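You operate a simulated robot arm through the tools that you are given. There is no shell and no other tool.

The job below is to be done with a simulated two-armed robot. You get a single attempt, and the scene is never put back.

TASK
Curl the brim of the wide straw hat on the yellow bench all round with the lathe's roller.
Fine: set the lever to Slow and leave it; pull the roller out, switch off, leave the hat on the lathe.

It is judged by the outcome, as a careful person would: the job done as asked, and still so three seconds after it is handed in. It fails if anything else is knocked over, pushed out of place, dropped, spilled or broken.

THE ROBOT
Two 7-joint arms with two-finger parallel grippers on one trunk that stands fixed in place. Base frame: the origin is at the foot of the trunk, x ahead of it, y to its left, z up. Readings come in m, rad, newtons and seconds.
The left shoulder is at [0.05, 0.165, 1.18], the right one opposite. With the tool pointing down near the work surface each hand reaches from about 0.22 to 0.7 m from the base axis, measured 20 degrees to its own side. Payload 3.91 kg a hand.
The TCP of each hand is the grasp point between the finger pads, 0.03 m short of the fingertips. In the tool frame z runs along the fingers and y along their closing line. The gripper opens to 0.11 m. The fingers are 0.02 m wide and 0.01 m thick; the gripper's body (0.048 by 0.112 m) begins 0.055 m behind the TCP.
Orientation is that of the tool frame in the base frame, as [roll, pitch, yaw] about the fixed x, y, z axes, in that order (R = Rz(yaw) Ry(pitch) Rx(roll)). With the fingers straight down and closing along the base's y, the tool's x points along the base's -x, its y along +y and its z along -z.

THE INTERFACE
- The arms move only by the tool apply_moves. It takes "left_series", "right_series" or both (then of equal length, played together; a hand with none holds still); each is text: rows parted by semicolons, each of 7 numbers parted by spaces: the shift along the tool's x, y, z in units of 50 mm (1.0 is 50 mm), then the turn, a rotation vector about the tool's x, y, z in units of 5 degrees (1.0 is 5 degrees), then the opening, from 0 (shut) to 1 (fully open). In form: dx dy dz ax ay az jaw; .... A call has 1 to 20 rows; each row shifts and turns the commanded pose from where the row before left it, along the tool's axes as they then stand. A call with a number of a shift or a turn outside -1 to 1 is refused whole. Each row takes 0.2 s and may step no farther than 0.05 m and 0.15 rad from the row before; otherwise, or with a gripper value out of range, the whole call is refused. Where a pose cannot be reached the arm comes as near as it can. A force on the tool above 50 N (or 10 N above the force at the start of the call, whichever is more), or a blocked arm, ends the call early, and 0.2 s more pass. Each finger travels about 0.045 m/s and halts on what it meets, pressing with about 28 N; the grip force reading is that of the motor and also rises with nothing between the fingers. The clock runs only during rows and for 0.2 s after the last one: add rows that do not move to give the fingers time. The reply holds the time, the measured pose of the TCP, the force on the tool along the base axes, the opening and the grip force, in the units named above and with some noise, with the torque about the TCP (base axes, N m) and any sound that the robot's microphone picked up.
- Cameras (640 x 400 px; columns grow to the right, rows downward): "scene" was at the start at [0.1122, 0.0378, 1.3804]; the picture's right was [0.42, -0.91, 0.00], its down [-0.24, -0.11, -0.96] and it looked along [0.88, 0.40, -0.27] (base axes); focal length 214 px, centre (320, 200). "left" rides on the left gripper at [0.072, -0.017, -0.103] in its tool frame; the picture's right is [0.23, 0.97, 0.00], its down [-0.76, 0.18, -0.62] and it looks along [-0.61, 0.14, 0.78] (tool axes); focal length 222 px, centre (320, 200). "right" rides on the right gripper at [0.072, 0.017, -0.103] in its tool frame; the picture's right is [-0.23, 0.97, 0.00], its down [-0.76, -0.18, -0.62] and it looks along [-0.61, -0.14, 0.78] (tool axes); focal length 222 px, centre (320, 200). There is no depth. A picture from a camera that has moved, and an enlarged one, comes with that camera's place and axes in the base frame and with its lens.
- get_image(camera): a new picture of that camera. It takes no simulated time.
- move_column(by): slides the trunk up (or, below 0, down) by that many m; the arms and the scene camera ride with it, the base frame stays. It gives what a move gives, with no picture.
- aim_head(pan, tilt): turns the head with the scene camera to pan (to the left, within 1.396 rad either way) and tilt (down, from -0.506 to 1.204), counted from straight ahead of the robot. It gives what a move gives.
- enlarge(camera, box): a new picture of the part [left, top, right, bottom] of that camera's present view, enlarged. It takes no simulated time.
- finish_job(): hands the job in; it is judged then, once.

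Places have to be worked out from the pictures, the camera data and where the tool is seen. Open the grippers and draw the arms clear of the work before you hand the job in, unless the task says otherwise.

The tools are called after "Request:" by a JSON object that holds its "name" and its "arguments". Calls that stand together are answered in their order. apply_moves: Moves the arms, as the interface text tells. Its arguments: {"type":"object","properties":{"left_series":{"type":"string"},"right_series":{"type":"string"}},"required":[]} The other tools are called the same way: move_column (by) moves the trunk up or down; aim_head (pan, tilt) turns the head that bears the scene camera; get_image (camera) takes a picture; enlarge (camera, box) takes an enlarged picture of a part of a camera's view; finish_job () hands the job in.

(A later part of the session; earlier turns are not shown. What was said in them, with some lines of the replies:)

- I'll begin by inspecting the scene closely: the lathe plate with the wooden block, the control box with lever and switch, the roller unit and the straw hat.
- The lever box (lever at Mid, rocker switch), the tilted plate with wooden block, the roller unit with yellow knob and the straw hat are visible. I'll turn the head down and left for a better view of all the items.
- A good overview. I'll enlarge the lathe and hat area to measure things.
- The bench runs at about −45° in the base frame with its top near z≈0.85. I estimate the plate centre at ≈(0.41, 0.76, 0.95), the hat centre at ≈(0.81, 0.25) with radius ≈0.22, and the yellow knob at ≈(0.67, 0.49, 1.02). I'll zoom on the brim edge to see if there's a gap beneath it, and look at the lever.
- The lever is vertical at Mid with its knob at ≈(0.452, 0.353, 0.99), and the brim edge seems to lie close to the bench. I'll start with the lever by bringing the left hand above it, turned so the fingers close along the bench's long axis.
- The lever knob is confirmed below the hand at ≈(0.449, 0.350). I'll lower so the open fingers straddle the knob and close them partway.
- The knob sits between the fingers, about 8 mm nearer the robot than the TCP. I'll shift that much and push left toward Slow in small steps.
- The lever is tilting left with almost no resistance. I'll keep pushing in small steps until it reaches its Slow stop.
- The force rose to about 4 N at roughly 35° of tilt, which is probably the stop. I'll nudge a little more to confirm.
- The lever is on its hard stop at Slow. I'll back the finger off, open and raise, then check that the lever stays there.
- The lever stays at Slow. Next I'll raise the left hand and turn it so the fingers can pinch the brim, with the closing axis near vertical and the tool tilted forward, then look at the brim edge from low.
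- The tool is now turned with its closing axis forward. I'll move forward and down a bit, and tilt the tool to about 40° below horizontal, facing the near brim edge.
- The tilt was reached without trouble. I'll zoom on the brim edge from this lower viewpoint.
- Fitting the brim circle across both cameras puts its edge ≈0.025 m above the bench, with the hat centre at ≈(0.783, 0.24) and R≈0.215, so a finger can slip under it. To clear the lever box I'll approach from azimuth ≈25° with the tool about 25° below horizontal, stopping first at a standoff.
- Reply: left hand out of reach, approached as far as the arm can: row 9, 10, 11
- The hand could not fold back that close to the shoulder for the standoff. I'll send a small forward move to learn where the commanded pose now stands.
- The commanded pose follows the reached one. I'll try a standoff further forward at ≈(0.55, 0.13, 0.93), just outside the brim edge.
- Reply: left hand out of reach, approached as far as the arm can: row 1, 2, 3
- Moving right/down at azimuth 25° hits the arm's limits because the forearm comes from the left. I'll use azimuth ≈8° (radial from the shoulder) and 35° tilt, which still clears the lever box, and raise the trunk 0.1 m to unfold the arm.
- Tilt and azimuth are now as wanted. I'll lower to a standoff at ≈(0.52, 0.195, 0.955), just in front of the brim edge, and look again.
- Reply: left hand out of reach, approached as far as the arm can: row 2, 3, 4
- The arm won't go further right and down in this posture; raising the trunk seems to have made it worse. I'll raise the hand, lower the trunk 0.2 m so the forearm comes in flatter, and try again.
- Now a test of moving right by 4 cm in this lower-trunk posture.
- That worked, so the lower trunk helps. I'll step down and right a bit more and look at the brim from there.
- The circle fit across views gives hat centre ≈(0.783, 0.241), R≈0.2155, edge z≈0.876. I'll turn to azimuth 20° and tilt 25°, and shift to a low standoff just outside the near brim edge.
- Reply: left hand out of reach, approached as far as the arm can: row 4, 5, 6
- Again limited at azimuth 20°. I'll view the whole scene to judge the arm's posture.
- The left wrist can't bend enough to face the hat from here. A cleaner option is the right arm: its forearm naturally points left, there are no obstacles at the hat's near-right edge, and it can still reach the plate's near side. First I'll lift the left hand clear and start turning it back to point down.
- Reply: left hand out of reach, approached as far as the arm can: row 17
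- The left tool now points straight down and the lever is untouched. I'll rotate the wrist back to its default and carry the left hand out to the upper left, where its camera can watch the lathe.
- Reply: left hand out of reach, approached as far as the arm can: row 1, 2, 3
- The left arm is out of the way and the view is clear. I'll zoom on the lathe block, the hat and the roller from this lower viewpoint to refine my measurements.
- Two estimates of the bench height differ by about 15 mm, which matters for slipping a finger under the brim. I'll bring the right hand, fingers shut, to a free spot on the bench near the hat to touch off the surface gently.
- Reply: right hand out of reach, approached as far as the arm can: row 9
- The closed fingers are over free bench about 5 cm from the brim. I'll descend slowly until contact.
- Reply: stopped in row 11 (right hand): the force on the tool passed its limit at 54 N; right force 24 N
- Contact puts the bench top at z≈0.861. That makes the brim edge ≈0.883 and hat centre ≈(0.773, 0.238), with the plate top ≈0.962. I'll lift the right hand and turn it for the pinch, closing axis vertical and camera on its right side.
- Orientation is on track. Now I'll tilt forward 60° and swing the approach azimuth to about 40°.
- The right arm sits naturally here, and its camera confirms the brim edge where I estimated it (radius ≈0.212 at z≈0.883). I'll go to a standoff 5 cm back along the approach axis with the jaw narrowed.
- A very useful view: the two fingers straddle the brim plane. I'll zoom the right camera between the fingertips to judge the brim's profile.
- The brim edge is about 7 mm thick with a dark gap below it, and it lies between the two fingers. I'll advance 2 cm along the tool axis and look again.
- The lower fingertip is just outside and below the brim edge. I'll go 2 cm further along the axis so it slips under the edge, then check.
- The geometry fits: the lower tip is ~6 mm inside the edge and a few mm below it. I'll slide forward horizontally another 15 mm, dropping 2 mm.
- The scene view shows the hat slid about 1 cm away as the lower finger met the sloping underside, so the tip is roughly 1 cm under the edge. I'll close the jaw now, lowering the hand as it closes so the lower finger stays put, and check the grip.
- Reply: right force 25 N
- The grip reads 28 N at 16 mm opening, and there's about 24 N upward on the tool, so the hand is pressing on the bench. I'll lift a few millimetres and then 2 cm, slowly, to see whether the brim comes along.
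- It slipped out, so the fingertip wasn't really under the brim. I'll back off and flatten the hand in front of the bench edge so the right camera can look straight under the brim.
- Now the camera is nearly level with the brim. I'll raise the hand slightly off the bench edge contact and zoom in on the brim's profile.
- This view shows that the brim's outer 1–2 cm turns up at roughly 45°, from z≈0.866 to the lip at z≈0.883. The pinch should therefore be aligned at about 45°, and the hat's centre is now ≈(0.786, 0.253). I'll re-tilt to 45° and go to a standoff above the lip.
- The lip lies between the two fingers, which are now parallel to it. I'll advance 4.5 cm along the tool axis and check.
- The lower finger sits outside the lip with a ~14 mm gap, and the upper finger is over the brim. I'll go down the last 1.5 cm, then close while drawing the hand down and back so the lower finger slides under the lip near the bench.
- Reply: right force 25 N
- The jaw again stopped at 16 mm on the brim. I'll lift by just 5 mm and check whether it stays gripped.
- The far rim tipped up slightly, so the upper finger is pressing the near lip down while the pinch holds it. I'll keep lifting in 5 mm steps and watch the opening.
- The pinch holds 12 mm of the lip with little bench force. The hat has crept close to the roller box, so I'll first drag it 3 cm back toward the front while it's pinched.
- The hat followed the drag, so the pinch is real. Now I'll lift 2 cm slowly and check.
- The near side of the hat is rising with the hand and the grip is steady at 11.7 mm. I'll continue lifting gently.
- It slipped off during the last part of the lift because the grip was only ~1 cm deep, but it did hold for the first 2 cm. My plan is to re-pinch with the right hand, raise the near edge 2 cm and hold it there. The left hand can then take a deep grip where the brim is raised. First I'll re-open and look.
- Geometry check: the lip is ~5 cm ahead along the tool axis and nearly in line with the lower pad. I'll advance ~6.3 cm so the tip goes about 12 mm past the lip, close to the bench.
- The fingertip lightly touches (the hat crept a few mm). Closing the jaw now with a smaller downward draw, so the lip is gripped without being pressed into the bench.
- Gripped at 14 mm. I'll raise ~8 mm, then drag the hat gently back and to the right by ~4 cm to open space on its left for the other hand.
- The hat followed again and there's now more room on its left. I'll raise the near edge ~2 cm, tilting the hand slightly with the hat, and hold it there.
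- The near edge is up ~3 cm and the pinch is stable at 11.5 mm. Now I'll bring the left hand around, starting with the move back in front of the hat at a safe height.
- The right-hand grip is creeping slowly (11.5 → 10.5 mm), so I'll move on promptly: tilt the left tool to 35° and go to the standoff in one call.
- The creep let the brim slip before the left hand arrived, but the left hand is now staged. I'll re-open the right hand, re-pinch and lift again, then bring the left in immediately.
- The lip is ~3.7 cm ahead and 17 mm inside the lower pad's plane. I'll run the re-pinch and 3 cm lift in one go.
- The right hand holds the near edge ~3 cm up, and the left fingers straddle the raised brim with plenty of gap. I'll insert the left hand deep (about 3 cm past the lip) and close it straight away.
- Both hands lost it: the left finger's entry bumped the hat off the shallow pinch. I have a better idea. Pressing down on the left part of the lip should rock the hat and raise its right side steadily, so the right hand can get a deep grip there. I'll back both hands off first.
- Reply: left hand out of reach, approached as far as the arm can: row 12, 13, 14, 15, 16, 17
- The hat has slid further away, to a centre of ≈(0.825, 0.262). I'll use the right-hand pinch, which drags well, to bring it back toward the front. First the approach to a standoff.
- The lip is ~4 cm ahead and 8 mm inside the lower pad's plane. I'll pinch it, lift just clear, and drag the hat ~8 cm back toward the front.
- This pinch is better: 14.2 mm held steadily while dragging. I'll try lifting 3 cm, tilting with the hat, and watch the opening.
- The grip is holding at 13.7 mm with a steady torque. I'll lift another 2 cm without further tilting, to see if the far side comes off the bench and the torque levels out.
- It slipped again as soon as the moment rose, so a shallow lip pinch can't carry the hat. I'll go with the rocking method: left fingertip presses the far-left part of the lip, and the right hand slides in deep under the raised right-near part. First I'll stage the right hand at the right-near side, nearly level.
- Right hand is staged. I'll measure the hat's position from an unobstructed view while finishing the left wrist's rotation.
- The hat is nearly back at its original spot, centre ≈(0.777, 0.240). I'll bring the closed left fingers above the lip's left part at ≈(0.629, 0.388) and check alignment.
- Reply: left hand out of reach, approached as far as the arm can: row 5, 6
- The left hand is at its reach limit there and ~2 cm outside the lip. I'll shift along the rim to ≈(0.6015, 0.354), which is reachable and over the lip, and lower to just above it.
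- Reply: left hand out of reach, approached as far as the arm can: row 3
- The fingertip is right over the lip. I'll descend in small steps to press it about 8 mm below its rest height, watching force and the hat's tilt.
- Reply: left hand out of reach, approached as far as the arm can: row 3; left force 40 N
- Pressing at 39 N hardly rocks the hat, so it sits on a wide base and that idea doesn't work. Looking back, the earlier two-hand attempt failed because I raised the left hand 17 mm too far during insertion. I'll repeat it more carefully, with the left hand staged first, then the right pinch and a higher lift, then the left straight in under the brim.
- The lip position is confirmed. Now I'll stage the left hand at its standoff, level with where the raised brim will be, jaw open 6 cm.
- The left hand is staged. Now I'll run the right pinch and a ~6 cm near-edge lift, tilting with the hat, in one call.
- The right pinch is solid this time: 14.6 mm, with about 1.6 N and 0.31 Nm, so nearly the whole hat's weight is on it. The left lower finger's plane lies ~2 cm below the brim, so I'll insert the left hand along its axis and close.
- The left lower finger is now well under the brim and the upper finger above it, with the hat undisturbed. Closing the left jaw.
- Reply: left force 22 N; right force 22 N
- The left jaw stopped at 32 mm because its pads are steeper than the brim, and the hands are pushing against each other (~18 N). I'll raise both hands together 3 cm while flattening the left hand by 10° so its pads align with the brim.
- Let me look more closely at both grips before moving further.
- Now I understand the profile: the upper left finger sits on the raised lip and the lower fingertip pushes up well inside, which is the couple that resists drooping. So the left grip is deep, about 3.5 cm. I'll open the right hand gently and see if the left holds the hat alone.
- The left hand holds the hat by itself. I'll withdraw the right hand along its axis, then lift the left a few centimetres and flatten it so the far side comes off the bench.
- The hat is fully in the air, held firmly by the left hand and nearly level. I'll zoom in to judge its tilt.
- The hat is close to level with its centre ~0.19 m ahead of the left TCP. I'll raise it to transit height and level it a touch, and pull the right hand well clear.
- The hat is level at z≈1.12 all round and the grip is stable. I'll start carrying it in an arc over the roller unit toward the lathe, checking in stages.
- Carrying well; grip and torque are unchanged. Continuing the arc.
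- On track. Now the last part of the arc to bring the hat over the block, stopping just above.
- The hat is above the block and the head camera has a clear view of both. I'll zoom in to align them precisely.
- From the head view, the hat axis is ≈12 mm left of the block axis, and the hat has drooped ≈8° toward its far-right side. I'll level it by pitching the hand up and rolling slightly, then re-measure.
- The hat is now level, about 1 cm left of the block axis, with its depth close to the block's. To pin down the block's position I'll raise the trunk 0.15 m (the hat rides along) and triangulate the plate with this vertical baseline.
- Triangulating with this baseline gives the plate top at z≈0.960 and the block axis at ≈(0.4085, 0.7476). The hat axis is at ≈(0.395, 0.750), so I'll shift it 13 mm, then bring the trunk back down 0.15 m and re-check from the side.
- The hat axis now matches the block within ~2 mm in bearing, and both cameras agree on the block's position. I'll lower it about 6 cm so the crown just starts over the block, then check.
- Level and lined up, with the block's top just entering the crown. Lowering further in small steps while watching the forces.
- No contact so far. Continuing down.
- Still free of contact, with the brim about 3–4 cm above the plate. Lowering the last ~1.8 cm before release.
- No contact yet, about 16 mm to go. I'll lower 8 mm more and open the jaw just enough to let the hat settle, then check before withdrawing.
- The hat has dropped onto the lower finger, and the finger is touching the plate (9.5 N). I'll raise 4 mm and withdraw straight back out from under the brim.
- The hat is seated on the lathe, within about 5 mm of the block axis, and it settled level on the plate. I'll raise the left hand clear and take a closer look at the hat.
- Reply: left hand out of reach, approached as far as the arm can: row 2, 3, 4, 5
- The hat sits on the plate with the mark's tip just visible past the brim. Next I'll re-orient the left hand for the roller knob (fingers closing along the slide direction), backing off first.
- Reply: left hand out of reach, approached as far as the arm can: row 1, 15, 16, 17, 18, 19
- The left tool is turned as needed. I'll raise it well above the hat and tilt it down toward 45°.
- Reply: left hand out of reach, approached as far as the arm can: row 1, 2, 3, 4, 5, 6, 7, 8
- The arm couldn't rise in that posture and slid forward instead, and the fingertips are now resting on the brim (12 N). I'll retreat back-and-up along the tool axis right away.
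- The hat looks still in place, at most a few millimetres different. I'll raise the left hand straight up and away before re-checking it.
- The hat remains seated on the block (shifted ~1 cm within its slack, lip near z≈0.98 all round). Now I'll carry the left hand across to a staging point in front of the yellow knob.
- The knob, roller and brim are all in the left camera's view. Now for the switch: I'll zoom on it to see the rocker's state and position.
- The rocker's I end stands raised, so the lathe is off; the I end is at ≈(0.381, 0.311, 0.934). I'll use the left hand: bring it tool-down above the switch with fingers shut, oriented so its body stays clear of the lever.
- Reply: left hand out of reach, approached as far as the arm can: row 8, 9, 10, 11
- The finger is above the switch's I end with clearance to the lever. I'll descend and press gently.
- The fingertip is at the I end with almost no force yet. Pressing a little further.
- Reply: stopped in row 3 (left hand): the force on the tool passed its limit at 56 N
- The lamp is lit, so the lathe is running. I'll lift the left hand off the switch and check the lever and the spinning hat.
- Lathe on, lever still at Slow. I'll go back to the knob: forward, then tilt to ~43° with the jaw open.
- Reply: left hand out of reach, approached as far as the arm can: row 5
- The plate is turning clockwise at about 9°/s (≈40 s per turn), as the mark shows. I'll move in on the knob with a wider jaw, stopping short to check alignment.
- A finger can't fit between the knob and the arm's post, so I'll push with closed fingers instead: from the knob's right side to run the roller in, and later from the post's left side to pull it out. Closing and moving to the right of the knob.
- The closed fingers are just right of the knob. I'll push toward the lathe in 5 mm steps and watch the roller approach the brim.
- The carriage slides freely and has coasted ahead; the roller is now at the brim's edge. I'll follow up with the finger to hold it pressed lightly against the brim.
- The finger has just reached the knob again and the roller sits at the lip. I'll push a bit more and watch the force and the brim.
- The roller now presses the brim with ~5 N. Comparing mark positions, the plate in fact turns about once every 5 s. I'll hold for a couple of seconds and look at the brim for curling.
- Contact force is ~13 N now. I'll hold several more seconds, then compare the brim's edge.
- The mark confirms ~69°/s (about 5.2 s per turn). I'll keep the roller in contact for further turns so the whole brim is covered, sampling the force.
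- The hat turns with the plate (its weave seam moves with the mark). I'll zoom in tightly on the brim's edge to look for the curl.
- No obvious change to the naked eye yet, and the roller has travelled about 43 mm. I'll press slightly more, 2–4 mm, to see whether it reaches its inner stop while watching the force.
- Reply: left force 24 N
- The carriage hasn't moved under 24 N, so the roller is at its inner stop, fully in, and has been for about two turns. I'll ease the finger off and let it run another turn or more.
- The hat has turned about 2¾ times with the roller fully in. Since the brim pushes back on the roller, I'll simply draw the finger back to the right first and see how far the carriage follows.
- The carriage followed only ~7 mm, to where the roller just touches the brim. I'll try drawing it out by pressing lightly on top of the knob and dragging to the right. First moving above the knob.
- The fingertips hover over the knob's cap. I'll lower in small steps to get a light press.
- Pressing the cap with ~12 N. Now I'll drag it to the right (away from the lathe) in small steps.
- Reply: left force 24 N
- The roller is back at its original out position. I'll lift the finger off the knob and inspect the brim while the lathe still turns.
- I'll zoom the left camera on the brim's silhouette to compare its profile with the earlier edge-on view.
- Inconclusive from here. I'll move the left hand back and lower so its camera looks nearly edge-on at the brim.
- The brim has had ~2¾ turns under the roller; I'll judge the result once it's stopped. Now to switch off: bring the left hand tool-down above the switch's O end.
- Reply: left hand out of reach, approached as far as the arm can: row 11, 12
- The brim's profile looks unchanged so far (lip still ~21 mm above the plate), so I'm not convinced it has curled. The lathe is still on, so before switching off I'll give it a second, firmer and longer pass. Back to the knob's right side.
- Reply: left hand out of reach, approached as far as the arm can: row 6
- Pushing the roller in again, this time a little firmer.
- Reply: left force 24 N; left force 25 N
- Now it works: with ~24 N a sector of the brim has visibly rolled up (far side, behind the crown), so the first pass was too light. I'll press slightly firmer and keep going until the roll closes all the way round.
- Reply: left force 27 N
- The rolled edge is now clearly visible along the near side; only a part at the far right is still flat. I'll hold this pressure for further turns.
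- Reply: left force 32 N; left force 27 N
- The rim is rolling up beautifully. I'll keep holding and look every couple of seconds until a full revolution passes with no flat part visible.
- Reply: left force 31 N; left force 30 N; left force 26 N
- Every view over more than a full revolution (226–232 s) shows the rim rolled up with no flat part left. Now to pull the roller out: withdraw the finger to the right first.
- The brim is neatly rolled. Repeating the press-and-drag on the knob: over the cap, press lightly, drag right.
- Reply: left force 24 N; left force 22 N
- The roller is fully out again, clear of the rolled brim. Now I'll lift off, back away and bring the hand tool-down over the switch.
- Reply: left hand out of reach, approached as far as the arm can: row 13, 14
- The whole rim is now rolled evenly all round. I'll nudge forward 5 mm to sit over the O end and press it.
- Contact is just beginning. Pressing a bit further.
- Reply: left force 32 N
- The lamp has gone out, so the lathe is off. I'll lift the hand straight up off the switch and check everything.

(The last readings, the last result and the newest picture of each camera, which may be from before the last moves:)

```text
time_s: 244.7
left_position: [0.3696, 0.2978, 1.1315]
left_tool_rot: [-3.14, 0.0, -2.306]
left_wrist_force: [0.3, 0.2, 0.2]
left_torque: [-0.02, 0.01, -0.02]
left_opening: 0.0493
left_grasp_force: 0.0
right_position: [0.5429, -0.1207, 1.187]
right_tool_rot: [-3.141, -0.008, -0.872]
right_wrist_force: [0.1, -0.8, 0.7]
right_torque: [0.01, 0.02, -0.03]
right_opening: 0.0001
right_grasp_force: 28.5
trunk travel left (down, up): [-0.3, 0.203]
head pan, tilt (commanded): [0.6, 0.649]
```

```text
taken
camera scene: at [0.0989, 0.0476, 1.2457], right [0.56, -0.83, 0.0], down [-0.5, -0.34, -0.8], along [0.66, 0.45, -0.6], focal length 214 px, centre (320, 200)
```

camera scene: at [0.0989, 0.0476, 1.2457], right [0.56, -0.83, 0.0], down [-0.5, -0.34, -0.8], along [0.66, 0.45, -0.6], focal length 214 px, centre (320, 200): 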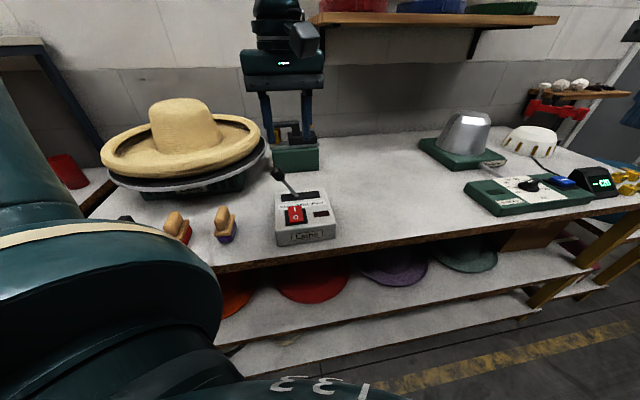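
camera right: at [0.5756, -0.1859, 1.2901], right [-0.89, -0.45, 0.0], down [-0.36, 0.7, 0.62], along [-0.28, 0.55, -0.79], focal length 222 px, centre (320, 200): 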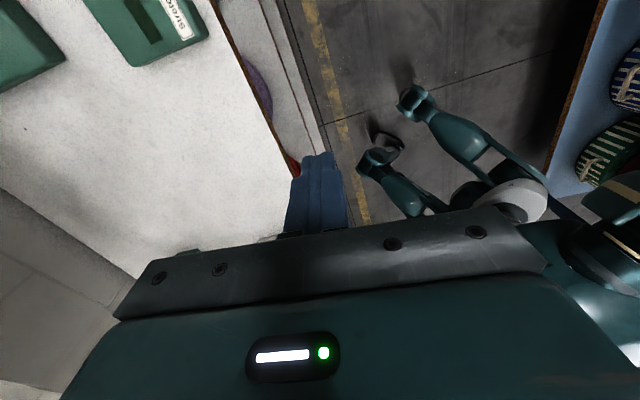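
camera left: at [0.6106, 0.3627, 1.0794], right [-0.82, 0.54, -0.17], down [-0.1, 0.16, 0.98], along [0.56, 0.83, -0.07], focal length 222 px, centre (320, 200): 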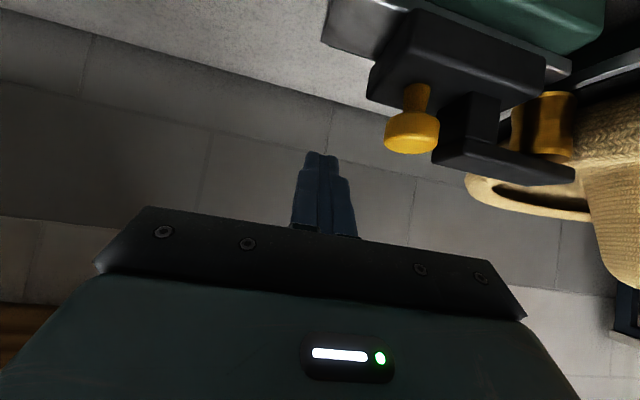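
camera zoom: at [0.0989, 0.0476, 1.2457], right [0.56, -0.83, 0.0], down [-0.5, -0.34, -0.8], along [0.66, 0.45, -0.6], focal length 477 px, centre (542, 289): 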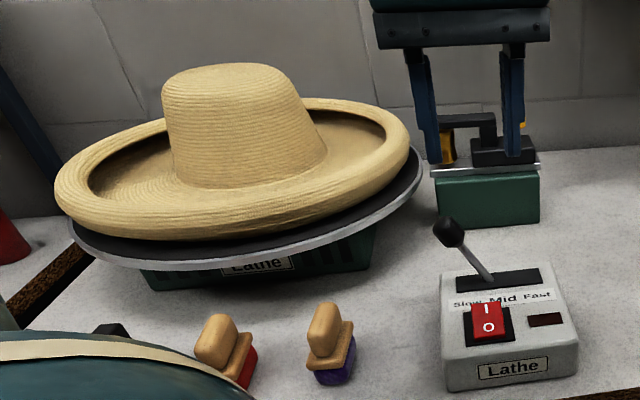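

Lamp off, rocker at O, lever at Slow, and the hat with its rolled brim sits on the lathe. I'll draw the left hand up and back, open both grippers, and confirm the roller's position.

Request:
{"name": "apply_moves", "arguments": {"left_series": "0.3 0 -0.8 0 0 0 0.8; 0.3 0 -0.8 0 0 0 1; 0.3 0 -0.7 0 0 0 1; 0 0 0 0 0 0 1; 0 0 0 0 0 0 1", "right_series": "0 0 -0.3 0 0 0 0.3; 0 0 -0.3 0 0 0 0.6; 0 0 -0.3 0 0 0 0.9; 0 0 0 0 0 0 1; 0 0 0 0 0 0 1"}}

Request:
{"name": "get_image", "arguments": {"camera": "scene"}}

Request:
{"name": "enlarge", "arguments": {"camera": "scene", "box": [90, 80, 350, 250]}}

Request:
{"name": "enlarge", "arguments": {"camera": "scene", "box": [220, 100, 340, 180]}}

```text
time_s: 245.8
left_position: [0.3374, 0.2659, 1.2436]
left_tool_rot: [-3.139, -0.001, -2.305]
left_wrist_force: [-0.2, -0.1, 0.2]
left_torque: [0.03, -0.03, 0.0]
left_opening: 0.1099
left_grasp_force: 0.0
right_position: [0.541, -0.1205, 1.2311]
right_tool_rot: [-3.138, -0.009, -0.871]
right_wrist_force: [-0.7, 0.0, 0.5]
right_torque: [0.01, -0.03, 0.02]
right_opening: 0.1012
right_grasp_force: 0.0
trunk travel left (down, up): [-0.3, 0.203]
head pan, tilt (commanded): [0.6, 0.649]
```

```text
taken
camera scene: at [0.0989, 0.0478, 1.2457], right [0.56, -0.83, 0.0], down [-0.5, -0.34, -0.8], along [0.66, 0.45, -0.6], focal length 214 px, centre (320, 200)
```

scene: 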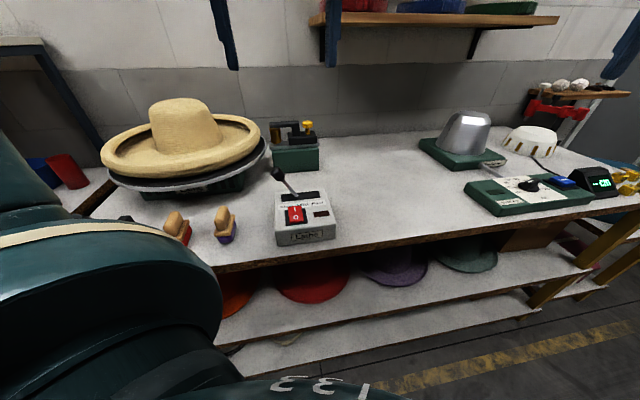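

```text
2.35 times, centred on (220, 165) of scene
camera zoom: at [0.0989, 0.0478, 1.2457], right [0.56, -0.83, 0.0], down [-0.5, -0.34, -0.8], along [0.66, 0.45, -0.6], focal length 505 px, centre (555, 282)
```

zoom: 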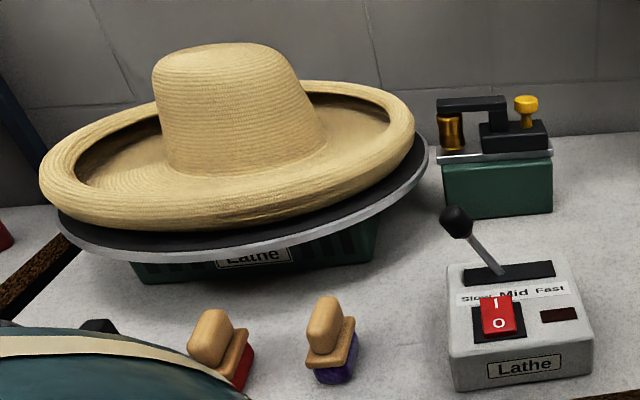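

```text
5.00 times, centred on (280, 140) of scene
camera zoom: at [0.0989, 0.0478, 1.2457], right [0.56, -0.83, 0.0], down [-0.5, -0.34, -0.8], along [0.66, 0.45, -0.6], focal length 1072 px, centre (520, 500)
```

zoom: 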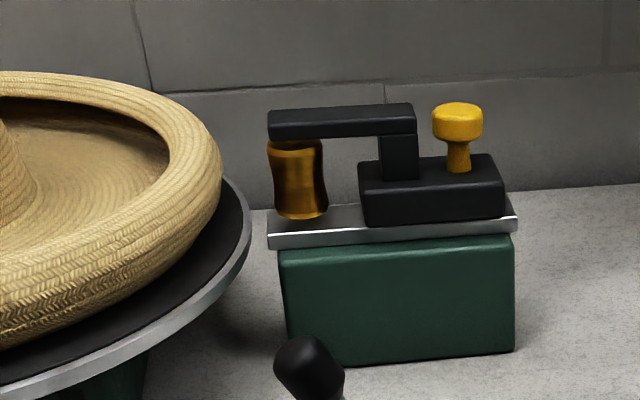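

The roller is back at its outer position, and everything else is in place. I'll park the left arm a bit further clear, confirm nothing changes, then hand in.

Request:
{"name": "apply_moves", "arguments": {"left_series": "-0.179 0.713 -0.315 0 0 0 1; -0.179 0.713 -0.315 0 0 0 1; -0.179 0.713 -0.315 0 0 0 1; -0.179 0.713 -0.315 0 0 0 1; 0 0 0 0 0 0 1; 0 0 0 0 0 0 1; 0 0 0 0 0 0 1; 0 0 0 0 0 0 1", "right_series": "0 0 0 0 0 0 1; 0 0 0 0 0 0 1; 0 0 0 0 0 0 1; 0 0 0 0 0 0 1; 0 0 0 0 0 0 1; 0 0 0 0 0 0 1; 0 0 0 0 0 0 1; 0 0 0 0 0 0 1"}}

Request:
{"name": "get_image", "arguments": {"camera": "scene"}}

Request:
{"name": "get_image", "arguments": {"camera": "left"}}

```text
time_s: 247.7
left_position: [0.2633, 0.3852, 1.2901]
left_tool_rot: [-3.136, 0.002, -2.306]
left_wrist_force: [-0.2, 0.3, -0.8]
left_torque: [0.0, 0.01, -0.01]
left_opening: 0.11
left_grasp_force: 0.1
left hand out of reach, approached as far as the arm can: row 4
right_position: [0.5418, -0.1196, 1.2309]
right_tool_rot: [-3.141, -0.008, -0.872]
right_wrist_force: [-0.1, -0.5, -1.0]
right_torque: [-0.01, -0.01, 0.03]
right_opening: 0.1102
right_grasp_force: 0.0
trunk travel left (down, up): [-0.3, 0.203]
head pan, tilt (commanded): [0.6, 0.649]
```

```text
taken
camera scene: at [0.099, 0.0478, 1.2457], right [0.56, -0.83, 0.0], down [-0.5, -0.34, -0.8], along [0.66, 0.45, -0.6], focal length 214 px, centre (320, 200)
```

scene: 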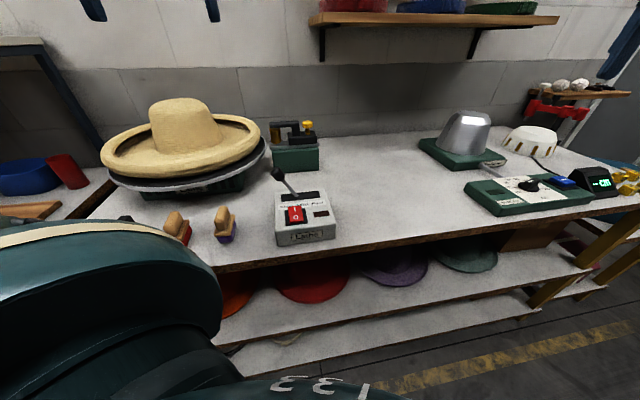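

```text
taken
camera left: at [0.2281, 0.321, 1.3928], right [-0.87, 0.48, 0.0], down [0.38, 0.69, 0.62], along [0.31, 0.54, -0.78], focal length 222 px, centre (320, 200)
```

left: 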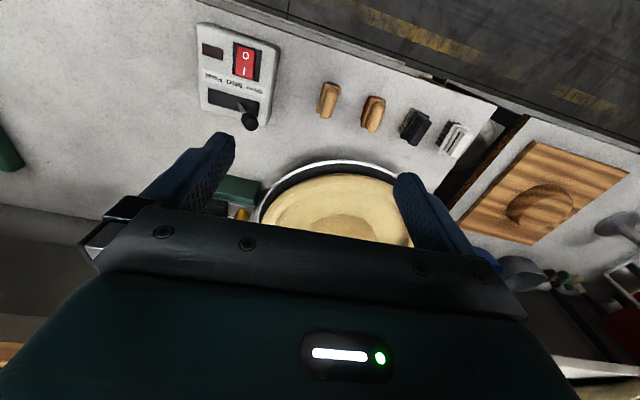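

Everything is as asked. The straw hat's brim is rolled all the way round and the hat is on the lathe, the lever is at Slow, the roller is out, and the switch is off with the lamp dark. Both grippers are open, the arms are clear, and nothing else has moved. Handing in.

Request:
{"name": "finish_job", "arguments": {}}

```text
The job is handed in.
```

The wide straw hat's brim is now curled all the way round, and the hat is on the lathe.

- **Lever:** at Slow, where I left it.
- **Roller:** pulled fully out, back at its starting position.
- **Switch:** off, with the lamp dark.
- **Arms:** both grippers open and clear of the work.

The first pass under the roller was too light to curl anything, so I ran a second pass pressing at about 25 N. Views over more than a full turn of that pass showed the whole rim rolled with no flat part left.

Getting a firm grip took several tries, and the hat slid around on the bench and slipped from the grippers a few times. At one point my fingers also rested on the brim with about 12 N while the hat sat on the lathe, and shifted it about a centimetre on the block. I saw no damage to the hat, and nothing else looked moved or knocked over in the final views.
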